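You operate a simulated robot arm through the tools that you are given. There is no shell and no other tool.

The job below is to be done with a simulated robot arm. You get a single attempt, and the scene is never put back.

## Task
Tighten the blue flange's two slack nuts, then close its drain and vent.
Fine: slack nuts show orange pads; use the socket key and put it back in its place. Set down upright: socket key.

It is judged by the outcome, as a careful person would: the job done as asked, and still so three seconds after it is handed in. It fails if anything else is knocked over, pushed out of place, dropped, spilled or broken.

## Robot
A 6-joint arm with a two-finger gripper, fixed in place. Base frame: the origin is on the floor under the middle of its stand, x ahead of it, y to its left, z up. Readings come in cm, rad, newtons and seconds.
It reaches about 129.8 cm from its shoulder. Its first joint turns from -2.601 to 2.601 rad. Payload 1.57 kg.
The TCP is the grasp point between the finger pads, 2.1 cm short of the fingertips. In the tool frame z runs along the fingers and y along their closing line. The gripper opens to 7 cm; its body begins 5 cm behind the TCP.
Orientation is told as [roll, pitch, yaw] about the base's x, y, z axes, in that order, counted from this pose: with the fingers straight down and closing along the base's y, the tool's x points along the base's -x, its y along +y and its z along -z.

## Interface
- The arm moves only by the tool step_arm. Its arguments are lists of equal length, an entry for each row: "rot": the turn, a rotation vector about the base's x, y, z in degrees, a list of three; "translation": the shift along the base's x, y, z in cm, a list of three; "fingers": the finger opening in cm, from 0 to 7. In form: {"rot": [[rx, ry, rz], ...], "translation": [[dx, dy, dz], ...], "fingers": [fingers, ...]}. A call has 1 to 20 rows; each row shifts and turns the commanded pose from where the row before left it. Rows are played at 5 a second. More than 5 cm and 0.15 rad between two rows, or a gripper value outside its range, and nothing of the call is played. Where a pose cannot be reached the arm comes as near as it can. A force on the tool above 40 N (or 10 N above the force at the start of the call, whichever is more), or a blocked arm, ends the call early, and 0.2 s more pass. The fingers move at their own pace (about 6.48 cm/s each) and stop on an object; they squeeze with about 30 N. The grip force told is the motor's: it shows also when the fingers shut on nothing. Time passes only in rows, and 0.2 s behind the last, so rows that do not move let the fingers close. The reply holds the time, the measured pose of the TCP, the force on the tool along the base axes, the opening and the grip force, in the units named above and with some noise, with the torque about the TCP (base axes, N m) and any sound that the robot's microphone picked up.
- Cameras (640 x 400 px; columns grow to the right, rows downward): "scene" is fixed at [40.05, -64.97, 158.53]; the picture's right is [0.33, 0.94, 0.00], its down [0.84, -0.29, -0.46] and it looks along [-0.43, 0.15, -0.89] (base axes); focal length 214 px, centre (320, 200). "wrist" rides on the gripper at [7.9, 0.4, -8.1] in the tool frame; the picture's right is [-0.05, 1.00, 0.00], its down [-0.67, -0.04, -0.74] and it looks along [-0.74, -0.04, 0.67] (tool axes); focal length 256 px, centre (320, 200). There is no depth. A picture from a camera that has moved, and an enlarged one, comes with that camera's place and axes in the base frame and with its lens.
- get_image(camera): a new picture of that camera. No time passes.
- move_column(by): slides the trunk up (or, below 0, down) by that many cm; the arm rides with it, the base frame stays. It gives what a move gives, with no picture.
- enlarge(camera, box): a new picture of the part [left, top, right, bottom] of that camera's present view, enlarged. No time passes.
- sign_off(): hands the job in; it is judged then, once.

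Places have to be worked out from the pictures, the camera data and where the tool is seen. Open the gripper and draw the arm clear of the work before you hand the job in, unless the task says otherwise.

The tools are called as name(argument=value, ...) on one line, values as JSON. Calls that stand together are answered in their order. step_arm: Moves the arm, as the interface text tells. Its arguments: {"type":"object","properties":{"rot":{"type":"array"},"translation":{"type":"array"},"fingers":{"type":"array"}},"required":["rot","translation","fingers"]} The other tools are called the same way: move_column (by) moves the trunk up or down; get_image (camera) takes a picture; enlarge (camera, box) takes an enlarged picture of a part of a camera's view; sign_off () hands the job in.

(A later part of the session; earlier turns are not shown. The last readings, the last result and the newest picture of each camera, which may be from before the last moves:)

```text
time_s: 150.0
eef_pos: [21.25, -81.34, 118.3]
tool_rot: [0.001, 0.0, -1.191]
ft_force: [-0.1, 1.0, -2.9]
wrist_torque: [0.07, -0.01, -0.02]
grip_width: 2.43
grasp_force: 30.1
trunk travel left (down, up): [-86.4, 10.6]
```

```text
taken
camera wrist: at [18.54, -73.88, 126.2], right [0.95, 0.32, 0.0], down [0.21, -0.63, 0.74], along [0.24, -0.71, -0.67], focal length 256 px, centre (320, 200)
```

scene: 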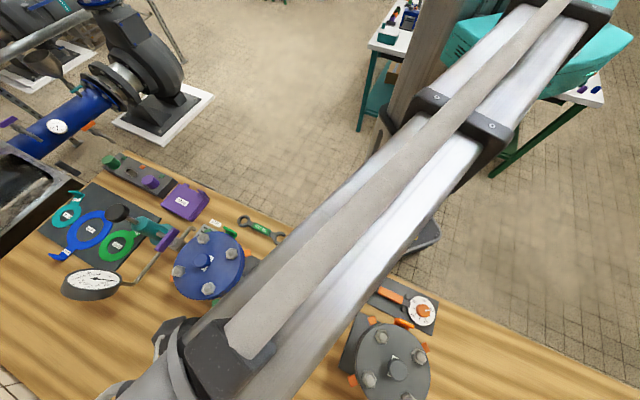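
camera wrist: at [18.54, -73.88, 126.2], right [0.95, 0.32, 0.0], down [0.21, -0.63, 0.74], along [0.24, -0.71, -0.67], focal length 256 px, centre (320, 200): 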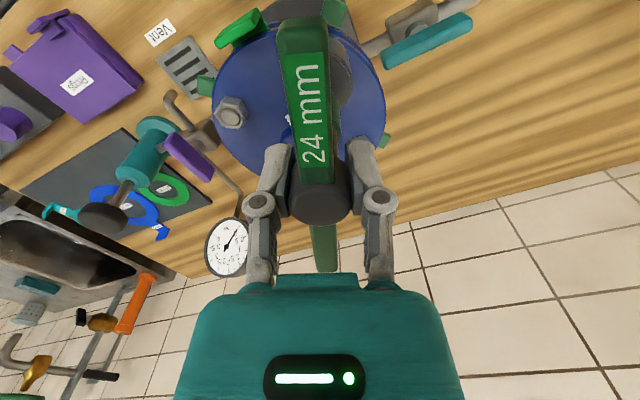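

The key is free of nut A and held. I raise it, turn the bar to about +4°, and carry it over nut B at (21.12,-93.83).

move_column(by=6.8)

step_arm(rot=[[0, 0, 7.2], [0, 0, 7.2], [0, 0, 7.2], [0, 0, 7.2], [0, 0, 7.2], [0, 0, 7.2], [0, 0, 7.2], [0, 0, 7.2], [0, 0, 7.2], [0, 0, 7.2], [0, 0, 0]], translation=[[0, -1.25, 0], [0, -1.25, 0], [0, -1.25, 0], [0, -1.25, 0], [0, -1.25, 0], [0, -1.25, 0], [0, -1.25, 0], [0, -1.25, 0], [0, -1.25, 0], [0, -1.25, 0], [0, 0, 0]], fingers=[0, 0, 0, 0, 0, 0, 0, 0, 0, 0, 0])

get_image(camera="wrist")

get_image(camera="scene")

enlarge(camera="scene", box=[160, 220, 260, 310])

```text
time_s: 151.1
eef_pos: [21.13, -81.44, 124.94]
tool_rot: [0.001, 0.0, -1.192]
ft_force: [-1.0, 0.2, -3.1]
wrist_torque: [-0.02, 0.03, -0.01]
grip_width: 2.43
grasp_force: 30.3
trunk travel left (down, up): [-93.2, 3.8]
```

```text
time_s: 153.5
eef_pos: [21.24, -93.88, 125.13]
tool_rot: [0.0, 0.001, 0.066]
ft_force: [-0.6, -0.4, -4.3]
wrist_torque: [0.0, 0.0, 0.0]
grip_width: 2.45
grasp_force: 29.7
trunk travel left (down, up): [-93.2, 3.8]
```

```text
taken
camera wrist: at [13.19, -93.94, 132.99], right [-0.01, 1.0, 0.0], down [0.67, 0.01, 0.74], along [0.74, 0.01, -0.67], focal length 256 px, centre (320, 200)
```

wrist: 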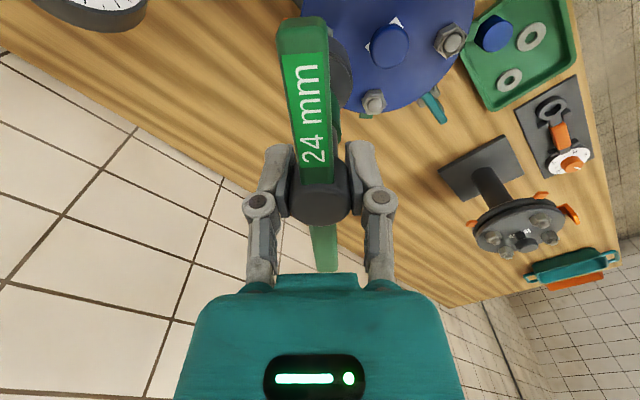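

```text
taken
```

scene: 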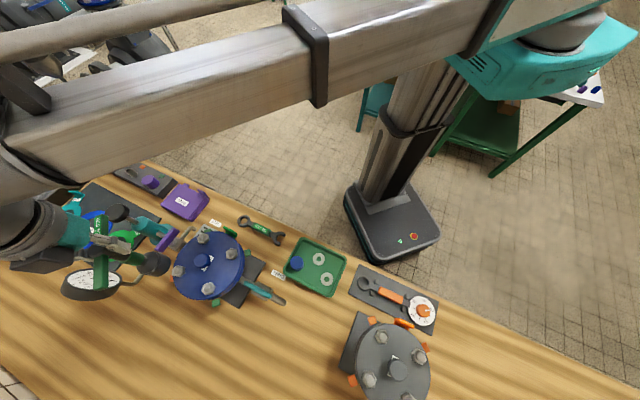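

```text
4.44 times, centred on (210, 265) of scene
camera zoom: at [40.05, -64.97, 158.53], right [0.33, 0.94, 0.0], down [0.84, -0.29, -0.46], along [-0.43, 0.15, -0.89], focal length 953 px, centre (809, -89)
```

zoom: 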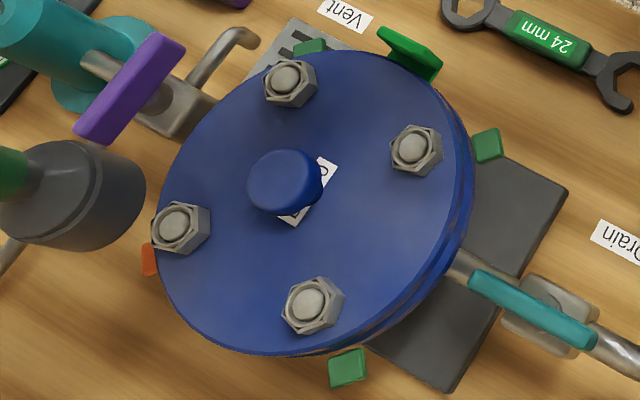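

Nut A's pad is green, nut B's still orange. TCP is at (21.10,-93.81); I bring the bar to about +1° and lower to just above nut B.

step_arm(rot=[[0, 0, -2.5], [0, 0, 0], [0, 0, 0]], translation=[[0, 0, 0], [0, 0, 0], [0, 0, 0]], fingers=[0, 0, 0])

move_column(by=-5.9)

enlarge(camera="scene", box=[160, 220, 220, 300])

get_image(camera="wrist")

```text
time_s: 154.3
eef_pos: [21.24, -94.06, 124.94]
tool_rot: [0.0, 0.0, 0.022]
ft_force: [-0.4, 0.6, -2.4]
wrist_torque: [0.0, -0.04, -0.02]
grip_width: 2.41
grasp_force: 30.2
trunk travel left (down, up): [-93.2, 3.8]
```

```text
time_s: 155.3
eef_pos: [21.18, -94.0, 119.05]
tool_rot: [0.001, 0.0, 0.022]
ft_force: [-0.3, -0.6, -2.8]
wrist_torque: [-0.01, -0.02, 0.0]
grip_width: 2.42
grasp_force: 29.8
trunk travel left (down, up): [-87.3, 9.7]
```

```text
5.00 times, centred on (190, 260) of scene
camera zoom: at [40.05, -64.97, 158.53], right [0.33, 0.94, 0.0], down [0.84, -0.29, -0.46], along [-0.43, 0.15, -0.89], focal length 1072 px, centre (970, -100)
```

zoom: 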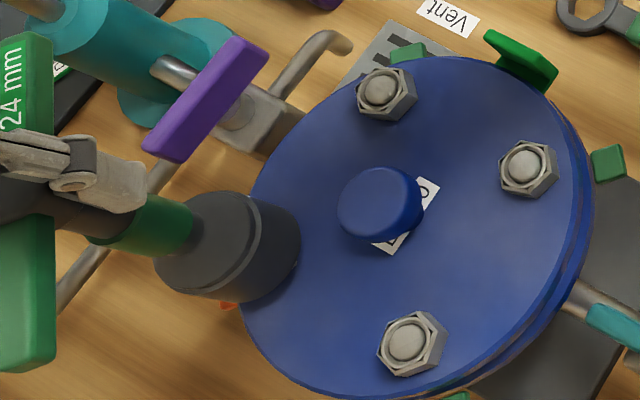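

```text
taken
camera wrist: at [13.2, -93.66, 127.04], right [0.03, 1.0, 0.0], down [0.67, -0.02, 0.74], along [0.74, -0.02, -0.67], focal length 256 px, centre (320, 200)
```

wrist: 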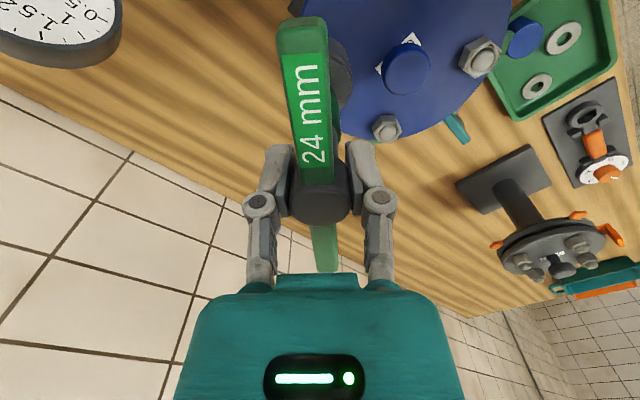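

move_column(by=-0.25)

move_column(by=-0.12)

```text
time_s: 155.8
eef_pos: [21.27, -93.79, 119.03]
tool_rot: [-0.001, 0.0, 0.023]
ft_force: [0.5, 0.1, 11.9]
wrist_torque: [-0.08, -0.25, -0.01]
grip_width: 2.45
grasp_force: 30.1
trunk travel left (down, up): [-87.0, 10.0]
```

```text
time_s: 156.3
eef_pos: [21.13, -93.73, 118.99]
tool_rot: [-0.002, 0.001, 0.022]
ft_force: [0.6, 0.9, 18.7]
wrist_torque: [0.0, -0.26, 0.04]
grip_width: 2.42
grasp_force: 29.6
trunk travel left (down, up): [-86.9, 10.1]
```

Resting on the nut. I ease up to a light touch and loosen the grip so that the key stands on nut B under its own weight.

move_column(by=0.2)

step_arm(rot=[[0, 0, 0], [0, 0, 0], [0, 0, 0], [0, 0, 0]], translation=[[0, 0, 0], [0, 0, 0], [0, 0, 0], [0, 0, 0]], fingers=[2.36, 2.4, 2.44, 2.44])

get_image(camera="wrist")

enlarge(camera="scene", box=[160, 220, 220, 300])

```text
time_s: 156.8
eef_pos: [21.23, -93.97, 118.83]
tool_rot: [-0.002, 0.0, 0.02]
ft_force: [-0.3, 0.4, -2.8]
wrist_torque: [0.06, 0.01, -0.02]
grip_width: 2.42
grasp_force: 30.3
trunk travel left (down, up): [-87.1, 9.9]
```

```text
time_s: 157.8
eef_pos: [21.26, -93.95, 118.9]
tool_rot: [0.0, 0.0, 0.022]
ft_force: [0.9, 0.2, -1.1]
wrist_torque: [-0.02, 0.01, -0.02]
grip_width: 2.57
grasp_force: 4.7
trunk travel left (down, up): [-87.1, 9.9]
```

```text
taken
camera wrist: at [13.2, -93.59, 126.93], right [0.03, 1.0, 0.0], down [0.67, -0.02, 0.74], along [0.74, -0.02, -0.67], focal length 256 px, centre (320, 200)
```

wrist: 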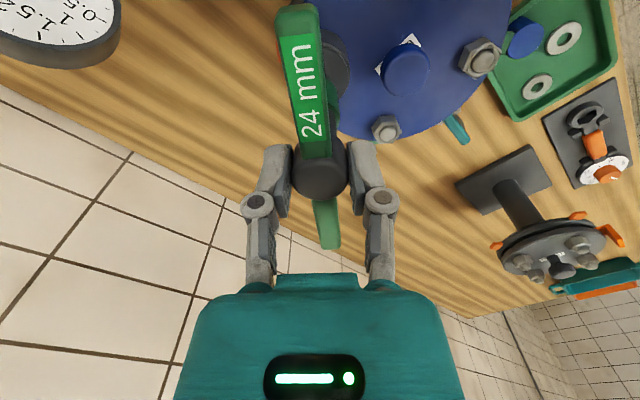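

```text
5.00 times, centred on (190, 260) of scene
camera zoom: at [40.05, -64.97, 158.53], right [0.33, 0.94, 0.0], down [0.84, -0.29, -0.46], along [-0.43, 0.15, -0.89], focal length 1072 px, centre (970, -100)
```

zoom: 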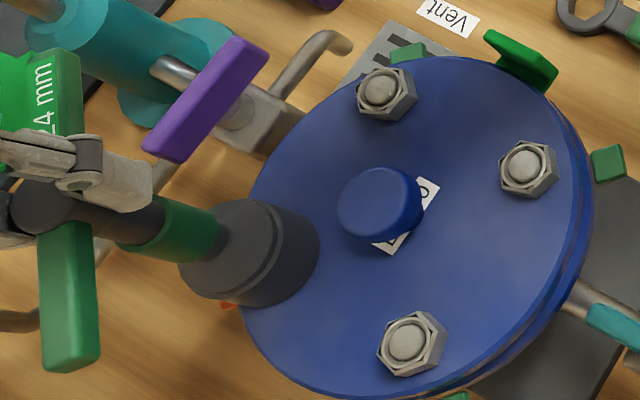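

The key dropped straight onto nut B. I open, lower 1.5 cm and regrip the hub firmly.

step_arm(rot=[[0, 0, 0], [0, 0, 0], [0, 0, 0]], translation=[[0, 0, 0], [0, 0, 0], [0, 0, 0]], fingers=[3.2, 4.5, 4.8])

move_column(by=-1.5)

get_image(camera="wrist")

```text
time_s: 158.6
eef_pos: [21.2, -93.96, 118.89]
tool_rot: [0.001, 0.001, 0.023]
ft_force: [0.7, -1.4, -1.3]
wrist_torque: [-0.01, 0.01, -0.01]
grip_width: 4.79
grasp_force: 0.1
trunk travel left (down, up): [-87.1, 9.9]
```

```text
time_s: 159.2
eef_pos: [21.18, -93.92, 117.43]
tool_rot: [-0.001, -0.001, 0.02]
ft_force: [-0.6, 0.0, 0.2]
wrist_torque: [-0.03, 0.02, 0.01]
grip_width: 4.8
grasp_force: 0.0
trunk travel left (down, up): [-85.6, 11.4]
```

```text
taken
camera wrist: at [13.18, -93.57, 125.44], right [0.03, 1.0, 0.0], down [0.67, -0.02, 0.74], along [0.74, -0.02, -0.67], focal length 256 px, centre (320, 200)
```

wrist: 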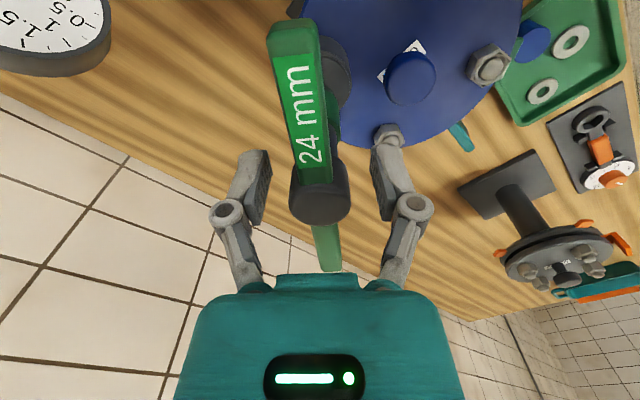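

The key sits well between the fingers. I turn the open hand 22° clockwise ahead of the bar and close, so the pads soon bear on the T-bar.

step_arm(rot=[[0, 0, -5.5], [0, 0, -5.5], [0, 0, -5.5], [0, 0, -5.5], [0, 0, 0], [0, 0, 0], [0, 0, 0], [0, 0, 0], [0, 0, 0], [0, 0, 0]], translation=[[0, 0, 0], [0, 0, 0], [0, 0, 0], [0, 0, 0], [0, 0, 0], [0, 0, 0], [0, 0, 0], [0, 0, 0], [0, 0, 0], [0, 0, 0]], fingers=[4.8, 4.8, 4.8, 4.8, 4.8, 3.5, 2.6, 1.5, 0, 0])

get_image(camera="wrist")

```text
time_s: 161.4
eef_pos: [21.11, -93.87, 117.4]
tool_rot: [-0.002, -0.001, -0.362]
ft_force: [0.5, -0.2, 0.7]
wrist_torque: [-0.03, -0.01, -0.05]
grip_width: 2.44
grasp_force: 29.5
trunk travel left (down, up): [-85.6, 11.4]
```

```text
taken
camera wrist: at [13.85, -90.63, 125.44], right [0.4, 0.91, 0.0], down [0.61, -0.27, 0.74], along [0.68, -0.3, -0.67], focal length 256 px, centre (320, 200)
```

wrist: 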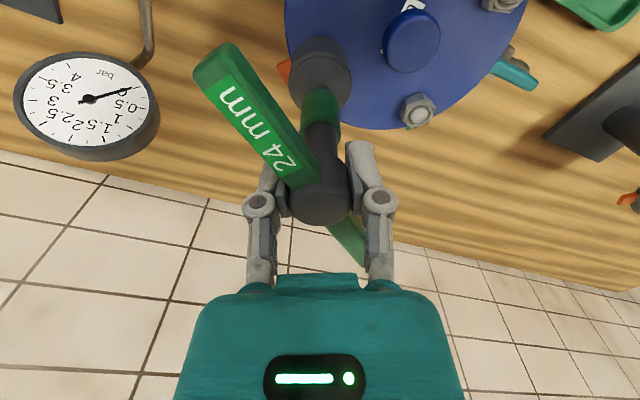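

Closed firmly with the bar almost against the pads. I turn clockwise and watch torque and pad B (at the flange's left edge).

step_arm(rot=[[0, 0, -3], [0, 0, -3], [0, 0, -3], [0, 0, -3], [0, 0, -3], [0, 0, -3], [0, 0, -3], [0, 0, -3], [0, 0, 0]], translation=[[0, 0, 0], [0, 0, 0], [0, 0, 0], [0, 0, 0], [0, 0, 0], [0, 0, 0], [0, 0, 0], [0, 0, 0], [0, 0, 0]], fingers=[0, 0, 0, 0, 0, 0, 0, 0, 0])

get_image(camera="wrist")

enlarge(camera="scene", box=[160, 220, 220, 300])

```text
time_s: 163.4
eef_pos: [21.27, -93.82, 117.58]
tool_rot: [0.001, 0.0, -0.782]
ft_force: [-0.3, -1.0, 0.1]
wrist_torque: [-0.01, -0.02, 0.22]
grip_width: 2.44
grasp_force: 30.3
trunk travel left (down, up): [-85.6, 11.4]
```

```text
taken
camera wrist: at [15.78, -87.92, 125.43], right [0.74, 0.67, 0.0], down [0.45, -0.49, 0.74], along [0.5, -0.55, -0.67], focal length 256 px, centre (320, 200)
```

wrist: 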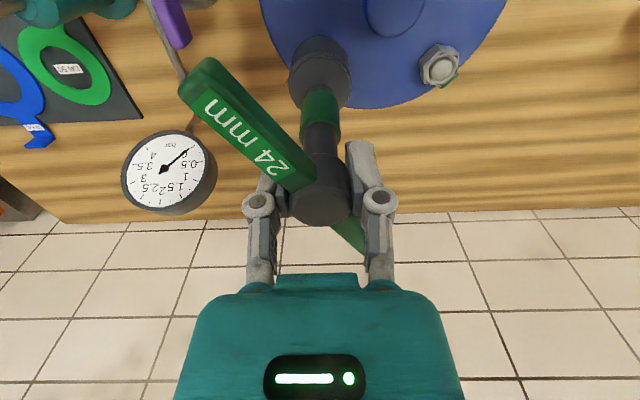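

```text
5.00 times, centred on (190, 260) of scene
camera zoom: at [40.05, -64.97, 158.53], right [0.33, 0.94, 0.0], down [0.84, -0.29, -0.46], along [-0.43, 0.15, -0.89], focal length 1072 px, centre (970, -100)
```

zoom: 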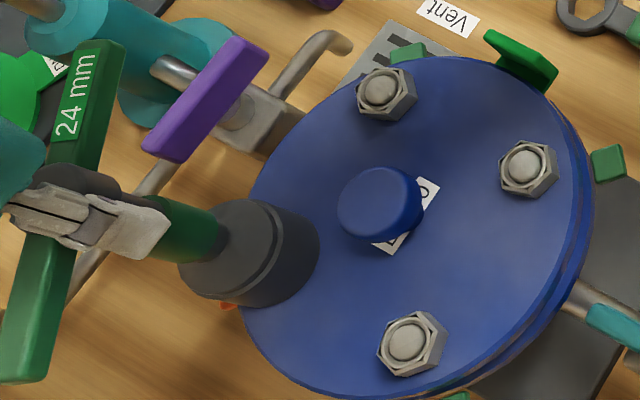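

Torque 0.22 Nm and rising; pad B is still orange. I continue clockwise.

step_arm(rot=[[0, 0, -3], [0, 0, -3], [0, 0, -3], [0, 0, -3], [0, 0, -3], [0, 0, -3], [0, 0, -3], [0, 0, -3], [0, 0, 0]], translation=[[0, 0, 0], [0, 0, 0], [0, 0, 0], [0, 0, 0], [0, 0, 0], [0, 0, 0], [0, 0, 0], [0, 0, 0], [0, 0, 0]], fingers=[0, 0, 0, 0, 0, 0, 0, 0, 0])

enlarge(camera="scene", box=[160, 220, 220, 300])

```text
time_s: 165.4
eef_pos: [21.2, -93.86, 117.27]
tool_rot: [0.001, 0.0, -1.2]
ft_force: [0.6, -0.5, 0.0]
wrist_torque: [-0.02, -0.05, 0.69]
grip_width: 2.48
grasp_force: 29.1
trunk travel left (down, up): [-85.6, 11.4]
```

```text
5.00 times, centred on (190, 260) of scene
camera zoom: at [40.05, -64.97, 158.53], right [0.33, 0.94, 0.0], down [0.84, -0.29, -0.46], along [-0.43, 0.15, -0.89], focal length 1072 px, centre (970, -100)
```

zoom: 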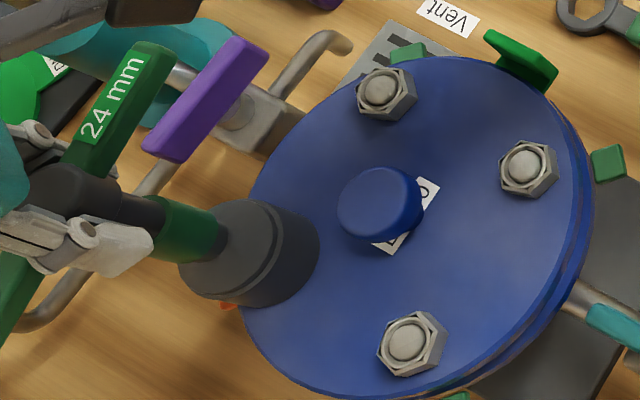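

step_arm(rot=[[0, 0, -3], [0, 0, -3], [0, 0, -3], [0, 0, -3], [0, 0, -3], [0, 0, -3], [0, 0, -3], [0, 0, 0]], translation=[[0, 0, 0], [0, 0, 0], [0, 0, 0], [0, 0, 0], [0, 0, 0], [0, 0, 0], [0, 0, 0], [0, 0, 0]], fingers=[0, 0, 0, 0, 0, 0, 0, 0])

enlarge(camera="scene", box=[160, 220, 220, 300])

get_image(camera="wrist")

```text
time_s: 167.2
eef_pos: [21.16, -93.92, 117.47]
tool_rot: [-0.001, -0.001, -1.568]
ft_force: [1.0, -0.7, 0.0]
wrist_torque: [-0.05, -0.06, 1.05]
grip_width: 2.49
grasp_force: 30.1
trunk travel left (down, up): [-85.6, 11.4]
```

```text
5.00 times, centred on (190, 260) of scene
camera zoom: at [40.05, -64.97, 158.53], right [0.33, 0.94, 0.0], down [0.84, -0.29, -0.46], along [-0.43, 0.15, -0.89], focal length 1072 px, centre (970, -100)
```

zoom: 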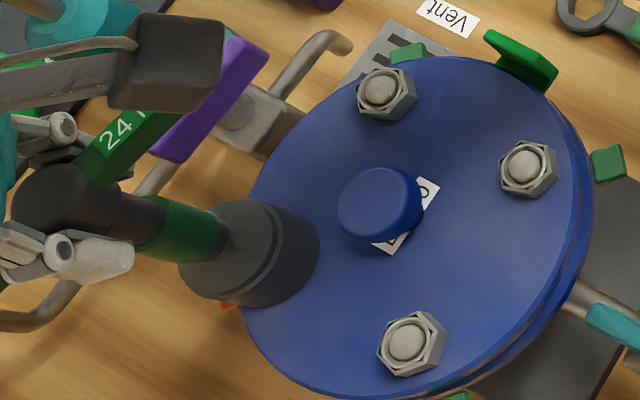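

```text
taken
camera wrist: at [21.54, -85.91, 125.43], right [1.0, -0.05, 0.0], down [-0.03, -0.67, 0.74], along [-0.04, -0.74, -0.67], focal length 256 px, centre (320, 200)
```

wrist: 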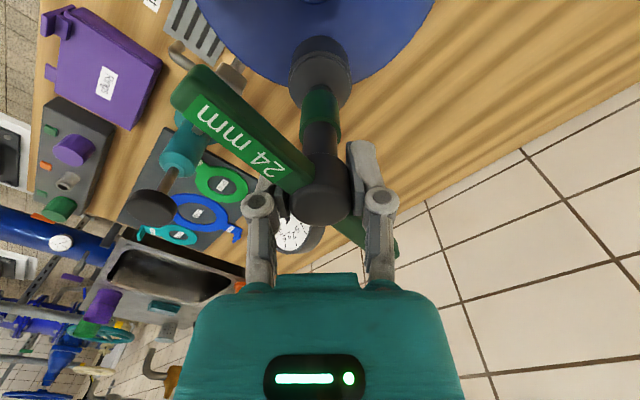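

Torque 1.05 Nm at -90°. I continue in smaller steps while watching for the pad to turn green.

step_arm(rot=[[0, 0, -3], [0, 0, -3], [0, 0, -3], [0, 0, -3], [0, 0, 0]], translation=[[0, 0, 0], [0, 0, 0], [0, 0, 0], [0, 0, 0], [0, 0, 0]], fingers=[0, 0, 0, 0, 0])

enlarge(camera="scene", box=[160, 220, 220, 300])

step_arm(rot=[[0, 0, -3], [0, 0, -3], [0, 0, 0]], translation=[[0, 0, 0], [0, 0, 0], [0, 0, 0]], fingers=[0, 0, 0])

enlarge(camera="scene", box=[180, 270, 212, 290])

```text
time_s: 168.4
eef_pos: [21.32, -93.89, 117.41]
tool_rot: [-0.001, 0.0, -1.776]
ft_force: [0.5, -2.4, 0.9]
wrist_torque: [-0.27, -0.12, 1.32]
grip_width: 2.56
grasp_force: 30.6
trunk travel left (down, up): [-85.6, 11.4]
```

```text
5.00 times, centred on (190, 260) of scene
camera zoom: at [40.05, -64.97, 158.53], right [0.33, 0.94, 0.0], down [0.84, -0.29, -0.46], along [-0.43, 0.15, -0.89], focal length 1072 px, centre (970, -100)
```

zoom: 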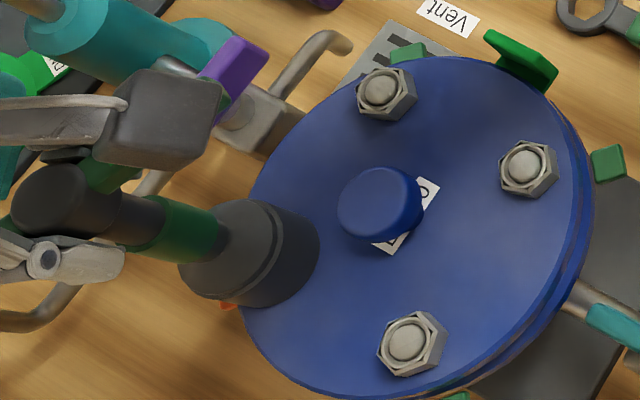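

```text
time_s: 169.2
eef_pos: [21.15, -93.86, 117.44]
tool_rot: [0.001, 0.001, -1.881]
ft_force: [1.2, -0.8, 0.5]
wrist_torque: [-0.12, -0.07, 1.46]
grip_width: 2.59
grasp_force: 30.0
trunk travel left (down, up): [-85.6, 11.4]
```

```text
16.00 times, centred on (196, 280) of scene
camera zoom: at [40.05, -64.97, 158.53], right [0.33, 0.94, 0.0], down [0.84, -0.29, -0.46], along [-0.43, 0.15, -0.89], focal length 3432 px, centre (2304, -1080)
```

zoom: 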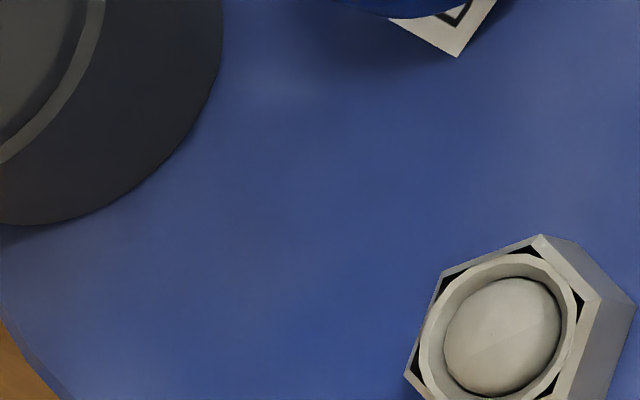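

step_arm(rot=[[0, 0, -3], [0, 0, -3], [0, 0, 0]], translation=[[0, 0, 0], [0, 0, 0], [0, 0, 0]], fingers=[0, 0, 0])

enlarge(camera="scene", box=[160, 262, 192, 292])

```text
time_s: 170.1
eef_pos: [21.19, -94.02, 117.46]
tool_rot: [0.001, 0.0, -1.984]
ft_force: [1.9, 2.1, -1.2]
wrist_torque: [0.12, 0.02, 1.72]
grip_width: 2.79
grasp_force: 29.9
trunk travel left (down, up): [-85.6, 11.4]
```

```text
13.33 times, centred on (176, 277) of scene
camera zoom: at [40.05, -64.97, 158.53], right [0.33, 0.94, 0.0], down [0.84, -0.29, -0.46], along [-0.43, 0.15, -0.89], focal length 2860 px, centre (2240, -827)
```

zoom: 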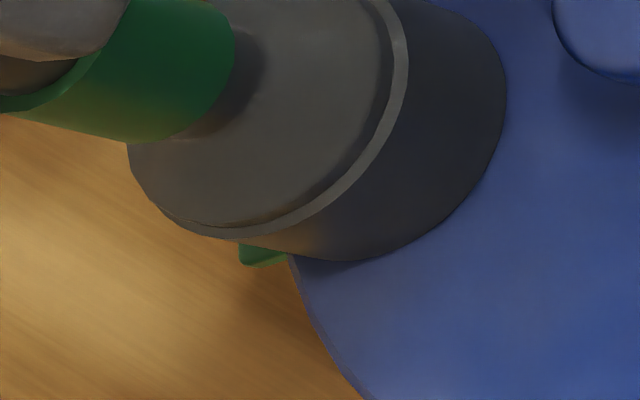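

Pad B has turned green (1.72 Nm). I release the key by opening the fingers while easing the hand back.

step_arm(rot=[[0, 0, 2], [0, 0, 2], [0, 0, 3], [0, 0, 3], [0, 0, 0]], translation=[[0, 0, 0], [0, 0, 0], [0, 0, 0], [0, 0, 0], [0, 0, 0]], fingers=[3.3, 3.8, 4.5, 5, 5])

step_arm(rot=[[0, 0, 6.8], [0, 0, 6.8], [0, 0, 6.8], [0, 0, 6.8], [0, 0, 6.8], [0, 0, 0]], translation=[[0, 0, 0], [0, 0, 0], [0, 0, 0], [0, 0, 0], [0, 0, 0], [0, 0, 0]], fingers=[5, 5, 5, 5, 5, 5])

get_image(camera="wrist")

enlarge(camera="scene", box=[160, 220, 220, 300])

```text
time_s: 171.2
eef_pos: [21.12, -94.05, 117.47]
tool_rot: [0.0, 0.0, -1.811]
ft_force: [-0.1, -0.3, 0.0]
wrist_torque: [0.02, 0.0, 0.05]
grip_width: 5.03
grasp_force: 0.2
trunk travel left (down, up): [-85.6, 11.4]
```

```text
time_s: 172.7
eef_pos: [21.24, -93.94, 117.52]
tool_rot: [0.0, 0.0, -1.217]
ft_force: [0.5, 0.5, -0.6]
wrist_torque: [0.01, -0.01, 0.01]
grip_width: 5.01
grasp_force: 0.2
trunk travel left (down, up): [-85.6, 11.4]
```

```text
taken
camera wrist: at [18.75, -86.26, 125.44], right [0.95, 0.3, 0.0], down [0.2, -0.64, 0.74], along [0.22, -0.71, -0.67], focal length 256 px, centre (320, 200)
```

wrist: 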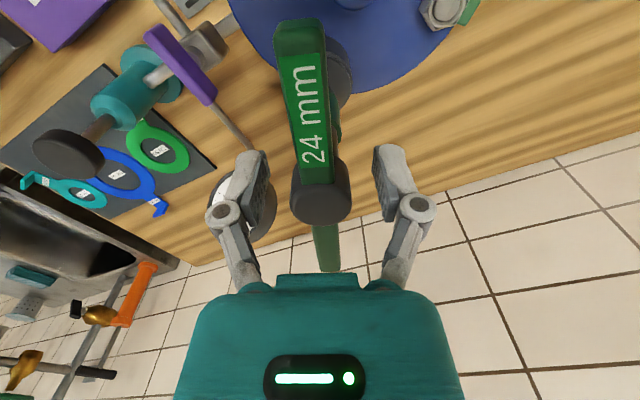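

```text
5.00 times, centred on (190, 260) of scene
camera zoom: at [40.05, -64.97, 158.53], right [0.33, 0.94, 0.0], down [0.84, -0.29, -0.46], along [-0.43, 0.15, -0.89], focal length 1072 px, centre (970, -100)
```

zoom: 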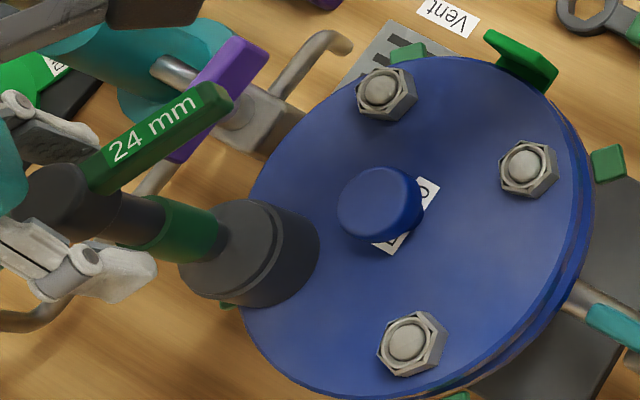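

Both pads are green. I fine-align the hand, grip the key and lift it off nut B.

step_arm(rot=[[0, 0, 1.7], [0, 0, 0], [0, 0, 0], [0, 0, 0], [0, 0, 0], [0, 0, 0]], translation=[[0, 0, 0], [0, 0, 0], [0, 0, 0], [0, 0, 0], [0, 0, 0], [0, 0, 0]], fingers=[4.5, 3.5, 2.6, 1.5, 0, 0])

move_column(by=0.8)

move_column(by=8)

get_image(camera="wrist")

enlarge(camera="scene", box=[160, 220, 260, 310])

```text
time_s: 174.1
eef_pos: [21.18, -93.85, 117.46]
tool_rot: [0.0, 0.0, -1.189]
ft_force: [1.6, -0.2, 0.1]
wrist_torque: [-0.03, 0.01, -0.01]
grip_width: 2.42
grasp_force: 30.3
trunk travel left (down, up): [-85.6, 11.4]
```

```text
time_s: 174.6
eef_pos: [21.22, -93.9, 118.24]
tool_rot: [0.001, 0.0, -1.189]
ft_force: [0.5, 0.8, -1.8]
wrist_torque: [0.11, 0.02, -0.02]
grip_width: 2.46
grasp_force: 29.8
trunk travel left (down, up): [-86.4, 10.6]
```

```text
time_s: 175.8
eef_pos: [21.13, -93.96, 126.28]
tool_rot: [-0.001, -0.001, -1.189]
ft_force: [0.0, 0.7, -3.2]
wrist_torque: [-0.04, -0.02, 0.01]
grip_width: 2.42
grasp_force: 30.0
trunk travel left (down, up): [-94.4, 2.6]
```

```text
taken
camera wrist: at [18.53, -86.35, 134.2], right [0.95, 0.32, 0.0], down [0.22, -0.63, 0.74], along [0.24, -0.7, -0.67], focal length 256 px, centre (320, 200)
```

wrist: 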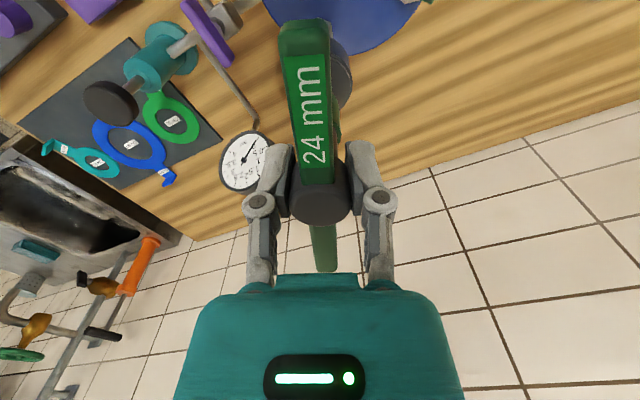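

```text
4.44 times, centred on (210, 265) of scene
camera zoom: at [40.05, -64.97, 158.53], right [0.33, 0.94, 0.0], down [0.84, -0.29, -0.46], along [-0.43, 0.15, -0.89], focal length 953 px, centre (809, -89)
```

zoom: 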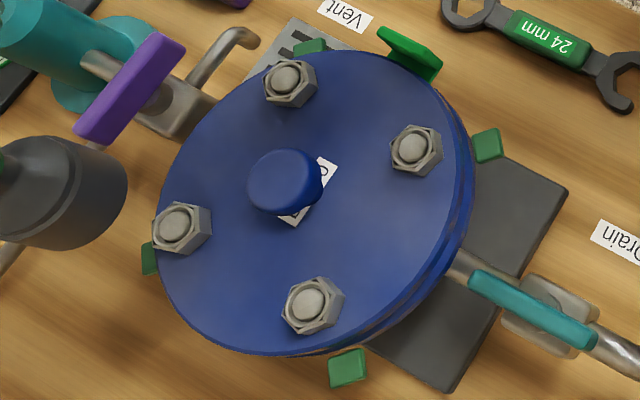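

All four pads on the blue flange are green. I carry the key back towards its place at (79.0,-60.7), turning the hand back to 45° on the way.

step_arm(rot=[[0, 0, 7.07], [0, 0, 7.07], [0, 0, 7.07], [0, 0, 7.07], [0, 0, 7.07], [0, 0, 7.07], [0, 0, 7.07], [0, 0, 7.07], [0, 0, 7.07], [0, 0, 7.07], [0, 0, 7.07], [0, 0, 7.07], [0, 0, 7.07], [0, 0, 7.07], [0, 0, 7.07], [0, 0, 7.05], [0, 0, 0]], translation=[[3.62, 2.07, 0], [3.62, 2.07, 0], [3.62, 2.07, 0], [3.62, 2.07, 0], [3.62, 2.07, 0], [3.62, 2.07, 0], [3.62, 2.07, 0], [3.62, 2.07, 0], [3.62, 2.07, 0], [3.62, 2.07, 0], [3.62, 2.07, 0], [3.62, 2.07, 0], [3.62, 2.07, 0], [3.62, 2.07, 0], [3.62, 2.07, 0], [3.62, 2.07, 0], [0, 0, 0]], fingers=[0, 0, 0, 0, 0, 0, 0, 0, 0, 0, 0, 0, 0, 0, 0, 0, 0])

get_image(camera="wrist")

get_image(camera="scene")

```text
time_s: 179.4
eef_pos: [79.37, -61.06, 126.25]
tool_rot: [0.0, -0.001, 0.787]
ft_force: [0.3, 0.1, -3.3]
wrist_torque: [0.0, 0.01, 0.02]
grip_width: 2.47
grasp_force: 29.6
trunk travel left (down, up): [-94.4, 2.6]
```

```text
taken
camera wrist: at [73.33, -66.26, 134.22], right [-0.67, 0.74, 0.0], down [0.5, 0.45, 0.74], along [0.55, 0.5, -0.67], focal length 256 px, centre (320, 200)
```

wrist: 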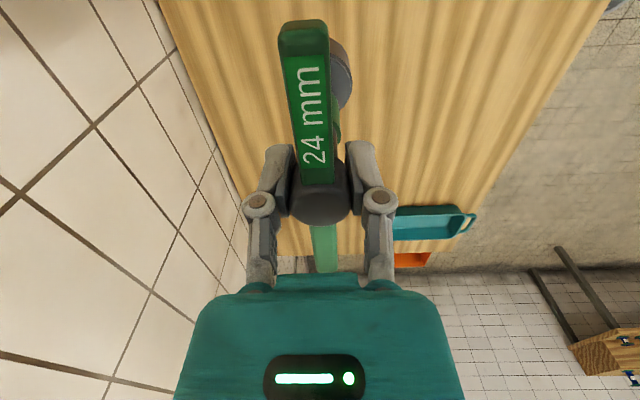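

```text
taken
```

scene: 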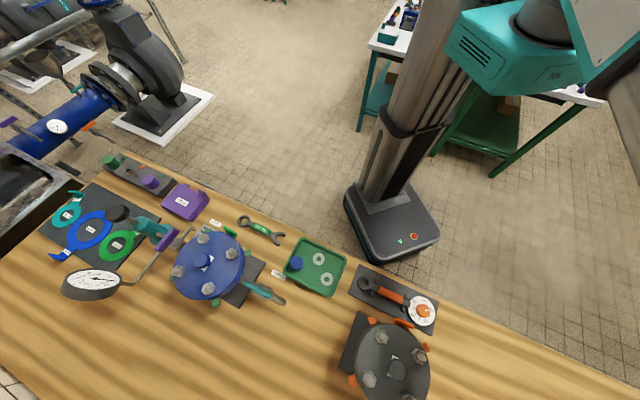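

TCP is (79.20,-60.96); home is (79.04,-60.72). I correct by (-0.16,+0.24) and lower most of the way.

step_arm(rot=[[0, 0, 0], [0, 0, 0], [0, 0, 0]], translation=[[-0.16, 0.24, 0], [0, 0, 0], [0, 0, 0]], fingers=[0, 0, 0])

move_column(by=-20)

move_column(by=-6.5)

get_image(camera="wrist")

```text
time_s: 180.2
eef_pos: [79.11, -60.64, 126.23]
tool_rot: [0.0, -0.002, 0.786]
ft_force: [0.8, -0.4, -2.2]
wrist_torque: [0.03, -0.01, 0.05]
grip_width: 2.48
grasp_force: 30.1
trunk travel left (down, up): [-94.4, 2.6]
```

```text
time_s: 182.4
eef_pos: [79.13, -60.68, 106.34]
tool_rot: [0.001, -0.001, 0.786]
ft_force: [-0.3, 0.2, -3.2]
wrist_torque: [0.02, -0.02, -0.01]
grip_width: 2.44
grasp_force: 30.0
trunk travel left (down, up): [-74.4, 22.6]
```

```text
time_s: 183.4
eef_pos: [79.14, -60.71, 99.68]
tool_rot: [0.001, -0.001, 0.783]
ft_force: [-0.2, -0.7, -2.5]
wrist_torque: [-0.02, -0.04, 0.02]
grip_width: 2.45
grasp_force: 30.1
trunk travel left (down, up): [-67.9, 29.1]
```

```text
taken
camera wrist: at [73.13, -65.91, 107.71], right [-0.67, 0.74, 0.0], down [0.5, 0.45, 0.74], along [0.55, 0.5, -0.67], focal length 256 px, centre (320, 200)
```

wrist: 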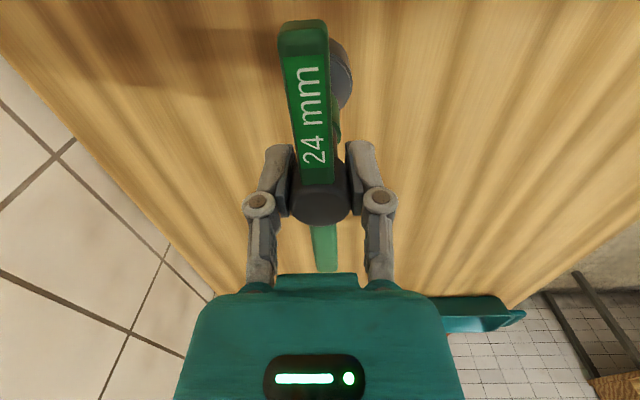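

At (79.0,-60.6), within a millimetre of home. I lower in fine steps to feel the bench.

move_column(by=-0.6)

move_column(by=-0.2)

move_column(by=-0.15)

```text
time_s: 183.9
eef_pos: [79.16, -60.48, 99.04]
tool_rot: [0.0, 0.0, 0.786]
ft_force: [-0.6, -0.6, -3.6]
wrist_torque: [-0.01, 0.04, 0.01]
grip_width: 2.43
grasp_force: 29.2
trunk travel left (down, up): [-67.3, 29.7]
```

```text
time_s: 184.5
eef_pos: [79.07, -60.62, 98.9]
tool_rot: [-0.001, 0.001, 0.787]
ft_force: [-0.3, -0.3, -2.8]
wrist_torque: [-0.01, 0.0, -0.03]
grip_width: 2.44
grasp_force: 29.5
trunk travel left (down, up): [-67.1, 29.9]
```

```text
time_s: 185.0
eef_pos: [79.02, -60.54, 98.83]
tool_rot: [0.0, 0.001, 0.786]
ft_force: [-0.5, 0.2, 4.0]
wrist_torque: [-0.08, -0.15, 0.03]
grip_width: 2.44
grasp_force: 30.0
trunk travel left (down, up): [-66.9, 30.1]
```

The socket rests on the bench. I open the fingers slowly and check that it stands.

step_arm(rot=[[0, 0, 0], [0, 0, 0], [0, 0, 0], [0, 0, 0], [0, 0, 0], [0, 0, 0]], translation=[[0, 0, 0], [0, 0, 0], [0, 0, 0], [0, 0, 0], [0, 0, 0], [0, 0, 0]], fingers=[2.36, 2.5, 3.2, 4.5, 6, 6])

get_image(camera="wrist")

```text
time_s: 186.4
eef_pos: [79.0, -60.68, 98.83]
tool_rot: [0.0, -0.001, 0.786]
ft_force: [-0.2, -0.1, 0.5]
wrist_torque: [-0.03, 0.0, -0.01]
grip_width: 6.0
grasp_force: 0.1
trunk travel left (down, up): [-66.9, 30.1]
```

```text
taken
camera wrist: at [73.11, -65.9, 106.78], right [-0.67, 0.74, 0.0], down [0.5, 0.45, 0.74], along [0.55, 0.5, -0.67], focal length 256 px, centre (320, 200)
```

wrist: 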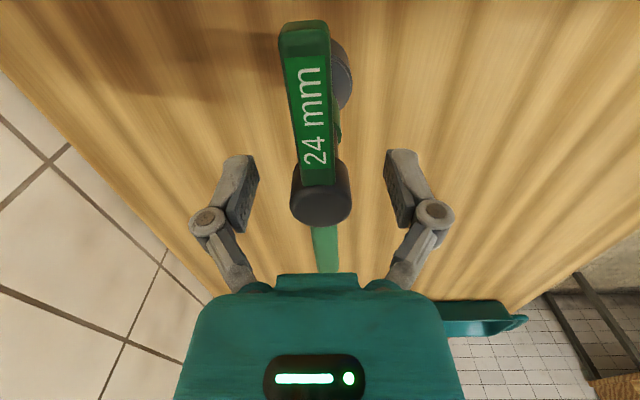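

The key stands upright at its place. I raise clear and go back to the earlier viewpoint to compare its position with the original picture.

move_column(by=25)

step_arm(rot=[[0, 0, -7.5], [0, 0, -7.5], [0, 0, -7.5], [0, 0, -7.5], [0, 0, -7.5], [0, 0, -7.5], [0, 0, -7.5], [0, 0, -7.5], [0, 0, -7.5], [0, 0, -7.5], [0, 0, -7.5], [0, 0, -7.5], [0, 0, 0]], translation=[[-1.31, 1.48, 0], [-1.31, 1.48, 0], [-1.31, 1.48, 0], [-1.31, 1.48, 0], [-1.31, 1.48, 0], [-1.31, 1.48, 0], [-1.31, 1.48, 0], [-1.31, 1.48, 0], [-1.31, 1.48, 0], [-1.31, 1.48, 0], [-1.31, 1.48, 0], [-1.31, 1.48, 0], [0, 0, 0]], fingers=[6, 6, 6, 6, 6, 6, 6, 6, 6, 6, 6, 6, 6])

get_image(camera="wrist")

enlarge(camera="wrist", box=[270, 120, 370, 200])

```text
time_s: 189.0
eef_pos: [79.06, -60.53, 123.7]
tool_rot: [0.0, 0.0, 0.784]
ft_force: [-0.6, -0.6, -0.2]
wrist_torque: [0.0, -0.03, -0.01]
grip_width: 6.01
grasp_force: 0.1
trunk travel left (down, up): [-91.9, 5.1]
```

```text
time_s: 191.8
eef_pos: [63.44, -43.02, 123.81]
tool_rot: [0.001, 0.001, -0.788]
ft_force: [-1.3, 0.2, -0.1]
wrist_torque: [-0.03, -0.01, 0.01]
grip_width: 6.01
grasp_force: 0.0
trunk travel left (down, up): [-91.9, 5.1]
```

```text
taken
camera wrist: at [58.04, -36.83, 131.77], right [0.74, 0.67, 0.0], down [0.45, -0.5, 0.74], along [0.5, -0.55, -0.67], focal length 256 px, centre (320, 200)
```

wrist: 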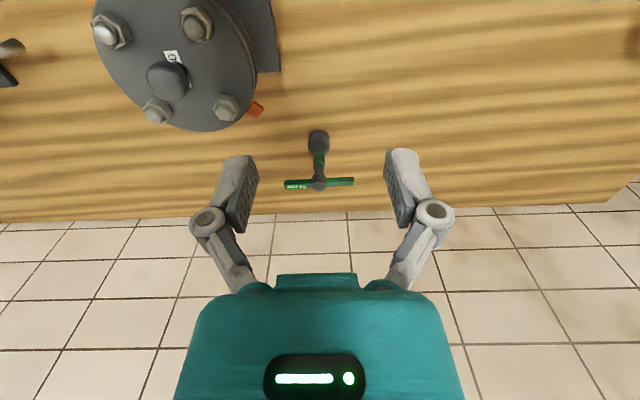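

```text
5.00 times, centred on (320, 160) of wrist
camera zoom: at [58.04, -36.83, 131.77], right [0.74, 0.67, 0.0], down [0.45, -0.5, 0.74], along [0.5, -0.55, -0.67], focal length 1280 px, centre (320, 400)
```

zoom: 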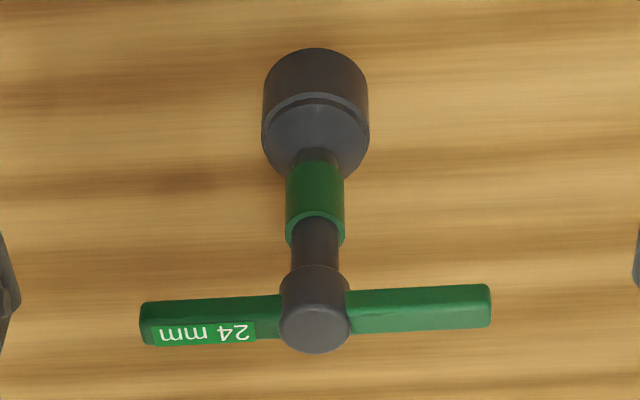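

The key is back in place, matching the original picture. Next, the valves: I move to view the drain valve with the teal lever from the robot side.

step_arm(rot=[[0, 0, 0], [0, 0, 0], [0, 0, 0], [0, 0, 0], [0, 0, 0], [0, 0, 0], [0, 0, 0], [0, 0, 0], [0, 0, 0], [0, 0, 0], [0, 0, 0], [0, 0, 0], [0, 0, 0]], translation=[[-3.6, -2.08, 0], [-3.6, -2.08, 0], [-3.6, -2.08, 0], [-3.6, -2.08, 0], [-3.6, -2.08, 0], [-3.6, -2.08, 0], [-3.6, -2.08, 0], [-3.6, -2.08, 0], [-3.6, -2.08, 0], [-3.6, -2.08, 0], [-3.6, -2.08, 0], [-3.6, -2.08, 0], [0, 0, 0]], fingers=[6, 6, 6, 6, 6, 6, 6, 6, 6, 6, 6, 6, 6])

get_image(camera="wrist")

enlarge(camera="wrist", box=[230, 0, 430, 130])

enlarge(camera="scene", box=[230, 260, 300, 315])

```text
time_s: 194.6
eef_pos: [20.0, -67.74, 123.77]
tool_rot: [0.0, 0.001, -0.783]
ft_force: [-0.7, 0.2, -1.0]
wrist_torque: [0.04, 0.01, -0.01]
grip_width: 6.0
grasp_force: 0.0
trunk travel left (down, up): [-91.9, 5.1]
```

```text
taken
camera wrist: at [14.63, -61.8, 131.79], right [0.74, 0.67, 0.0], down [0.45, -0.5, 0.74], along [0.5, -0.55, -0.67], focal length 256 px, centre (320, 200)
```

wrist: 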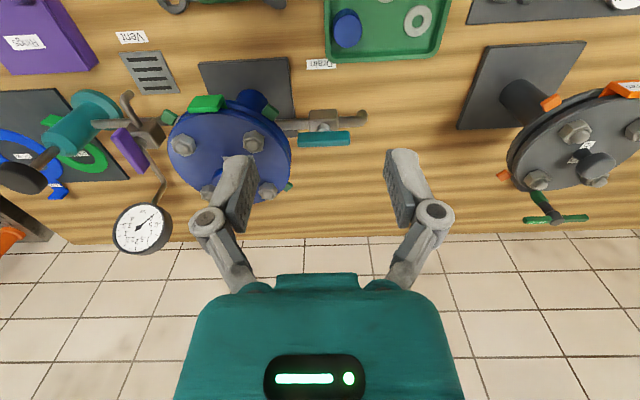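

```text
3.08 times, centred on (330, 65) of wrist
camera zoom: at [14.63, -61.8, 131.79], right [0.74, 0.67, 0.0], down [0.45, -0.5, 0.74], along [0.5, -0.55, -0.67], focal length 788 px, centre (289, 615)
```

zoom: 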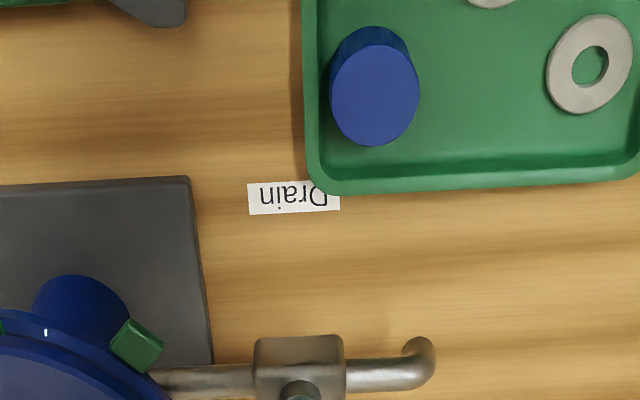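

```text
7.27 times, centred on (265, 288) of scene
camera zoom: at [40.05, -64.97, 158.53], right [0.33, 0.94, 0.0], down [0.84, -0.29, -0.46], along [-0.43, 0.15, -0.89], focal length 1560 px, centre (720, -436)
```

zoom: 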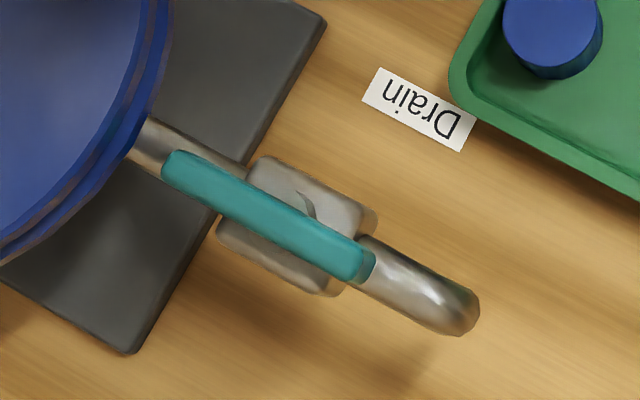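

enlarge(camera="wrist", box=[270, 95, 380, 160])

enlarge(camera="wrist", box=[80, 70, 190, 180])

enlarge(camera="scene", box=[145, 208, 215, 262])

```text
5.82 times, centred on (325, 128) of wrist
camera zoom: at [14.63, -61.8, 131.79], right [0.74, 0.67, 0.0], down [0.45, -0.5, 0.74], along [0.5, -0.55, -0.67], focal length 1489 px, centre (291, 622)
```

zoom: 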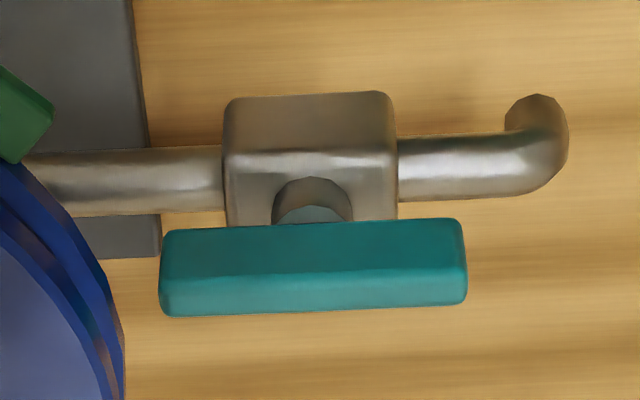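

```text
3.64 times, centred on (135, 125) of wrist
camera zoom: at [14.63, -61.8, 131.79], right [0.74, 0.67, 0.0], down [0.45, -0.5, 0.74], along [0.5, -0.55, -0.67], focal length 931 px, centre (993, 473)
```

zoom: 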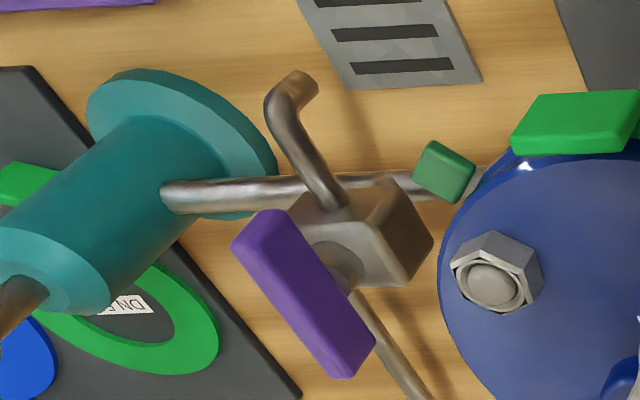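

```text
7.41 times, centred on (180, 235) of scene
camera zoom: at [40.05, -64.97, 158.53], right [0.33, 0.94, 0.0], down [0.84, -0.29, -0.46], along [-0.43, 0.15, -0.89], focal length 1589 px, centre (1357, -59)
```

zoom: 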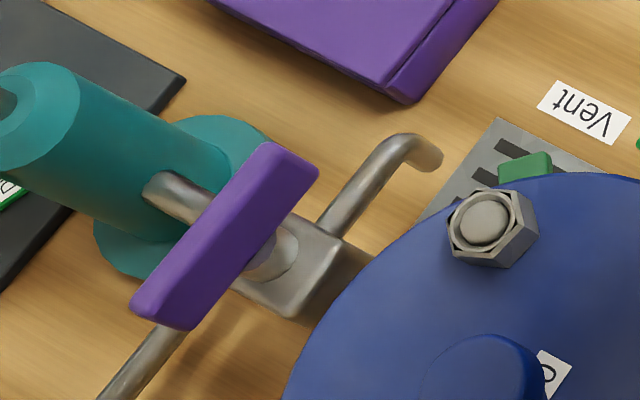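

Both handles are vertical-stem levers lying parallel to their pipes (open): the teal drain bar along the bench direction at about (30.3,-78.4,98.6), the purple vent bar across it at about (9.2,-100). To close the drain I first hover over it with the fingers set to straddle the teal bar.

step_arm(rot=[[0, 0, 7.5], [0, 0, 7.5], [0, 0, 7.5], [0, 0, 7.5], [0, 0, 7.5], [0, 0, 7.5], [0, 0, 7.5], [0, 0, 7.5], [0, 0, 7.5], [0, 0, 7.5], [0, 0, 7.5], [0, 0, 7.5], [0, 0, 0]], translation=[[0.86, -0.88, 0], [0.86, -0.88, 0], [0.86, -0.88, 0], [0.86, -0.88, 0], [0.86, -0.88, 0], [0.86, -0.88, 0], [0.86, -0.88, 0], [0.86, -0.88, 0], [0.86, -0.88, 0], [0.86, -0.88, 0], [0.86, -0.88, 0], [0.86, -0.88, 0], [0, 0, 0]], fingers=[5, 5, 5, 5, 5, 5, 5, 5, 5, 5, 5, 5, 5])

move_column(by=-10)

get_image(camera="wrist")

enlarge(camera="wrist", box=[250, 20, 390, 180])

```text
time_s: 197.4
eef_pos: [30.59, -78.52, 123.67]
tool_rot: [-0.001, 0.001, 0.787]
ft_force: [-0.1, 0.9, 0.2]
wrist_torque: [-0.04, 0.01, 0.01]
grip_width: 4.99
grasp_force: 0.0
trunk travel left (down, up): [-91.9, 5.1]
```

```text
time_s: 198.7
eef_pos: [30.43, -78.53, 113.82]
tool_rot: [0.001, 0.0, 0.786]
ft_force: [0.5, 1.0, 0.1]
wrist_torque: [0.0, 0.03, -0.01]
grip_width: 4.99
grasp_force: 0.0
trunk travel left (down, up): [-81.9, 15.1]
```

```text
taken
camera wrist: at [24.56, -83.63, 121.79], right [-0.67, 0.74, 0.0], down [0.5, 0.45, 0.74], along [0.55, 0.5, -0.67], focal length 256 px, centre (320, 200)
```

wrist: 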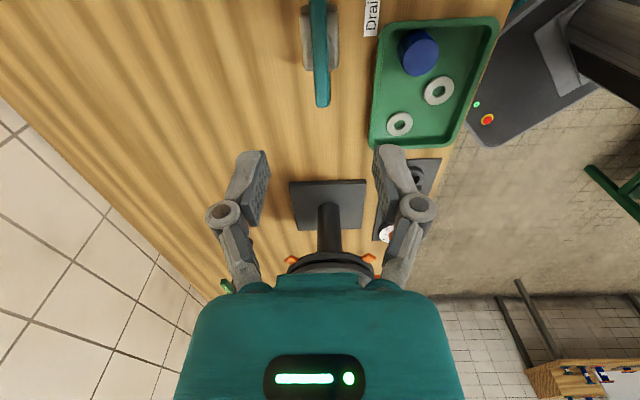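

```text
2.50 times, centred on (320, 100) of wrist
camera zoom: at [24.56, -83.63, 121.79], right [-0.67, 0.74, 0.0], down [0.5, 0.45, 0.74], along [0.55, 0.5, -0.67], focal length 640 px, centre (320, 450)
```

zoom: 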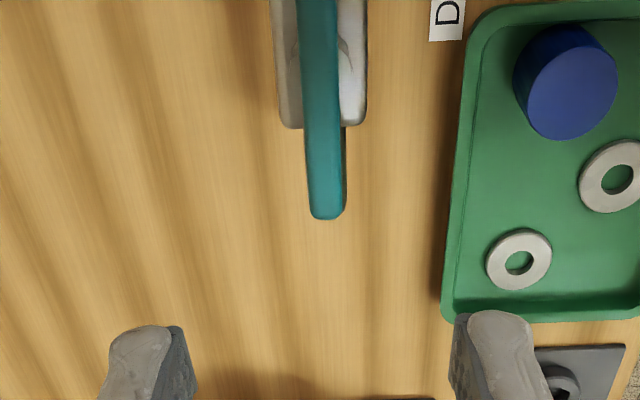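

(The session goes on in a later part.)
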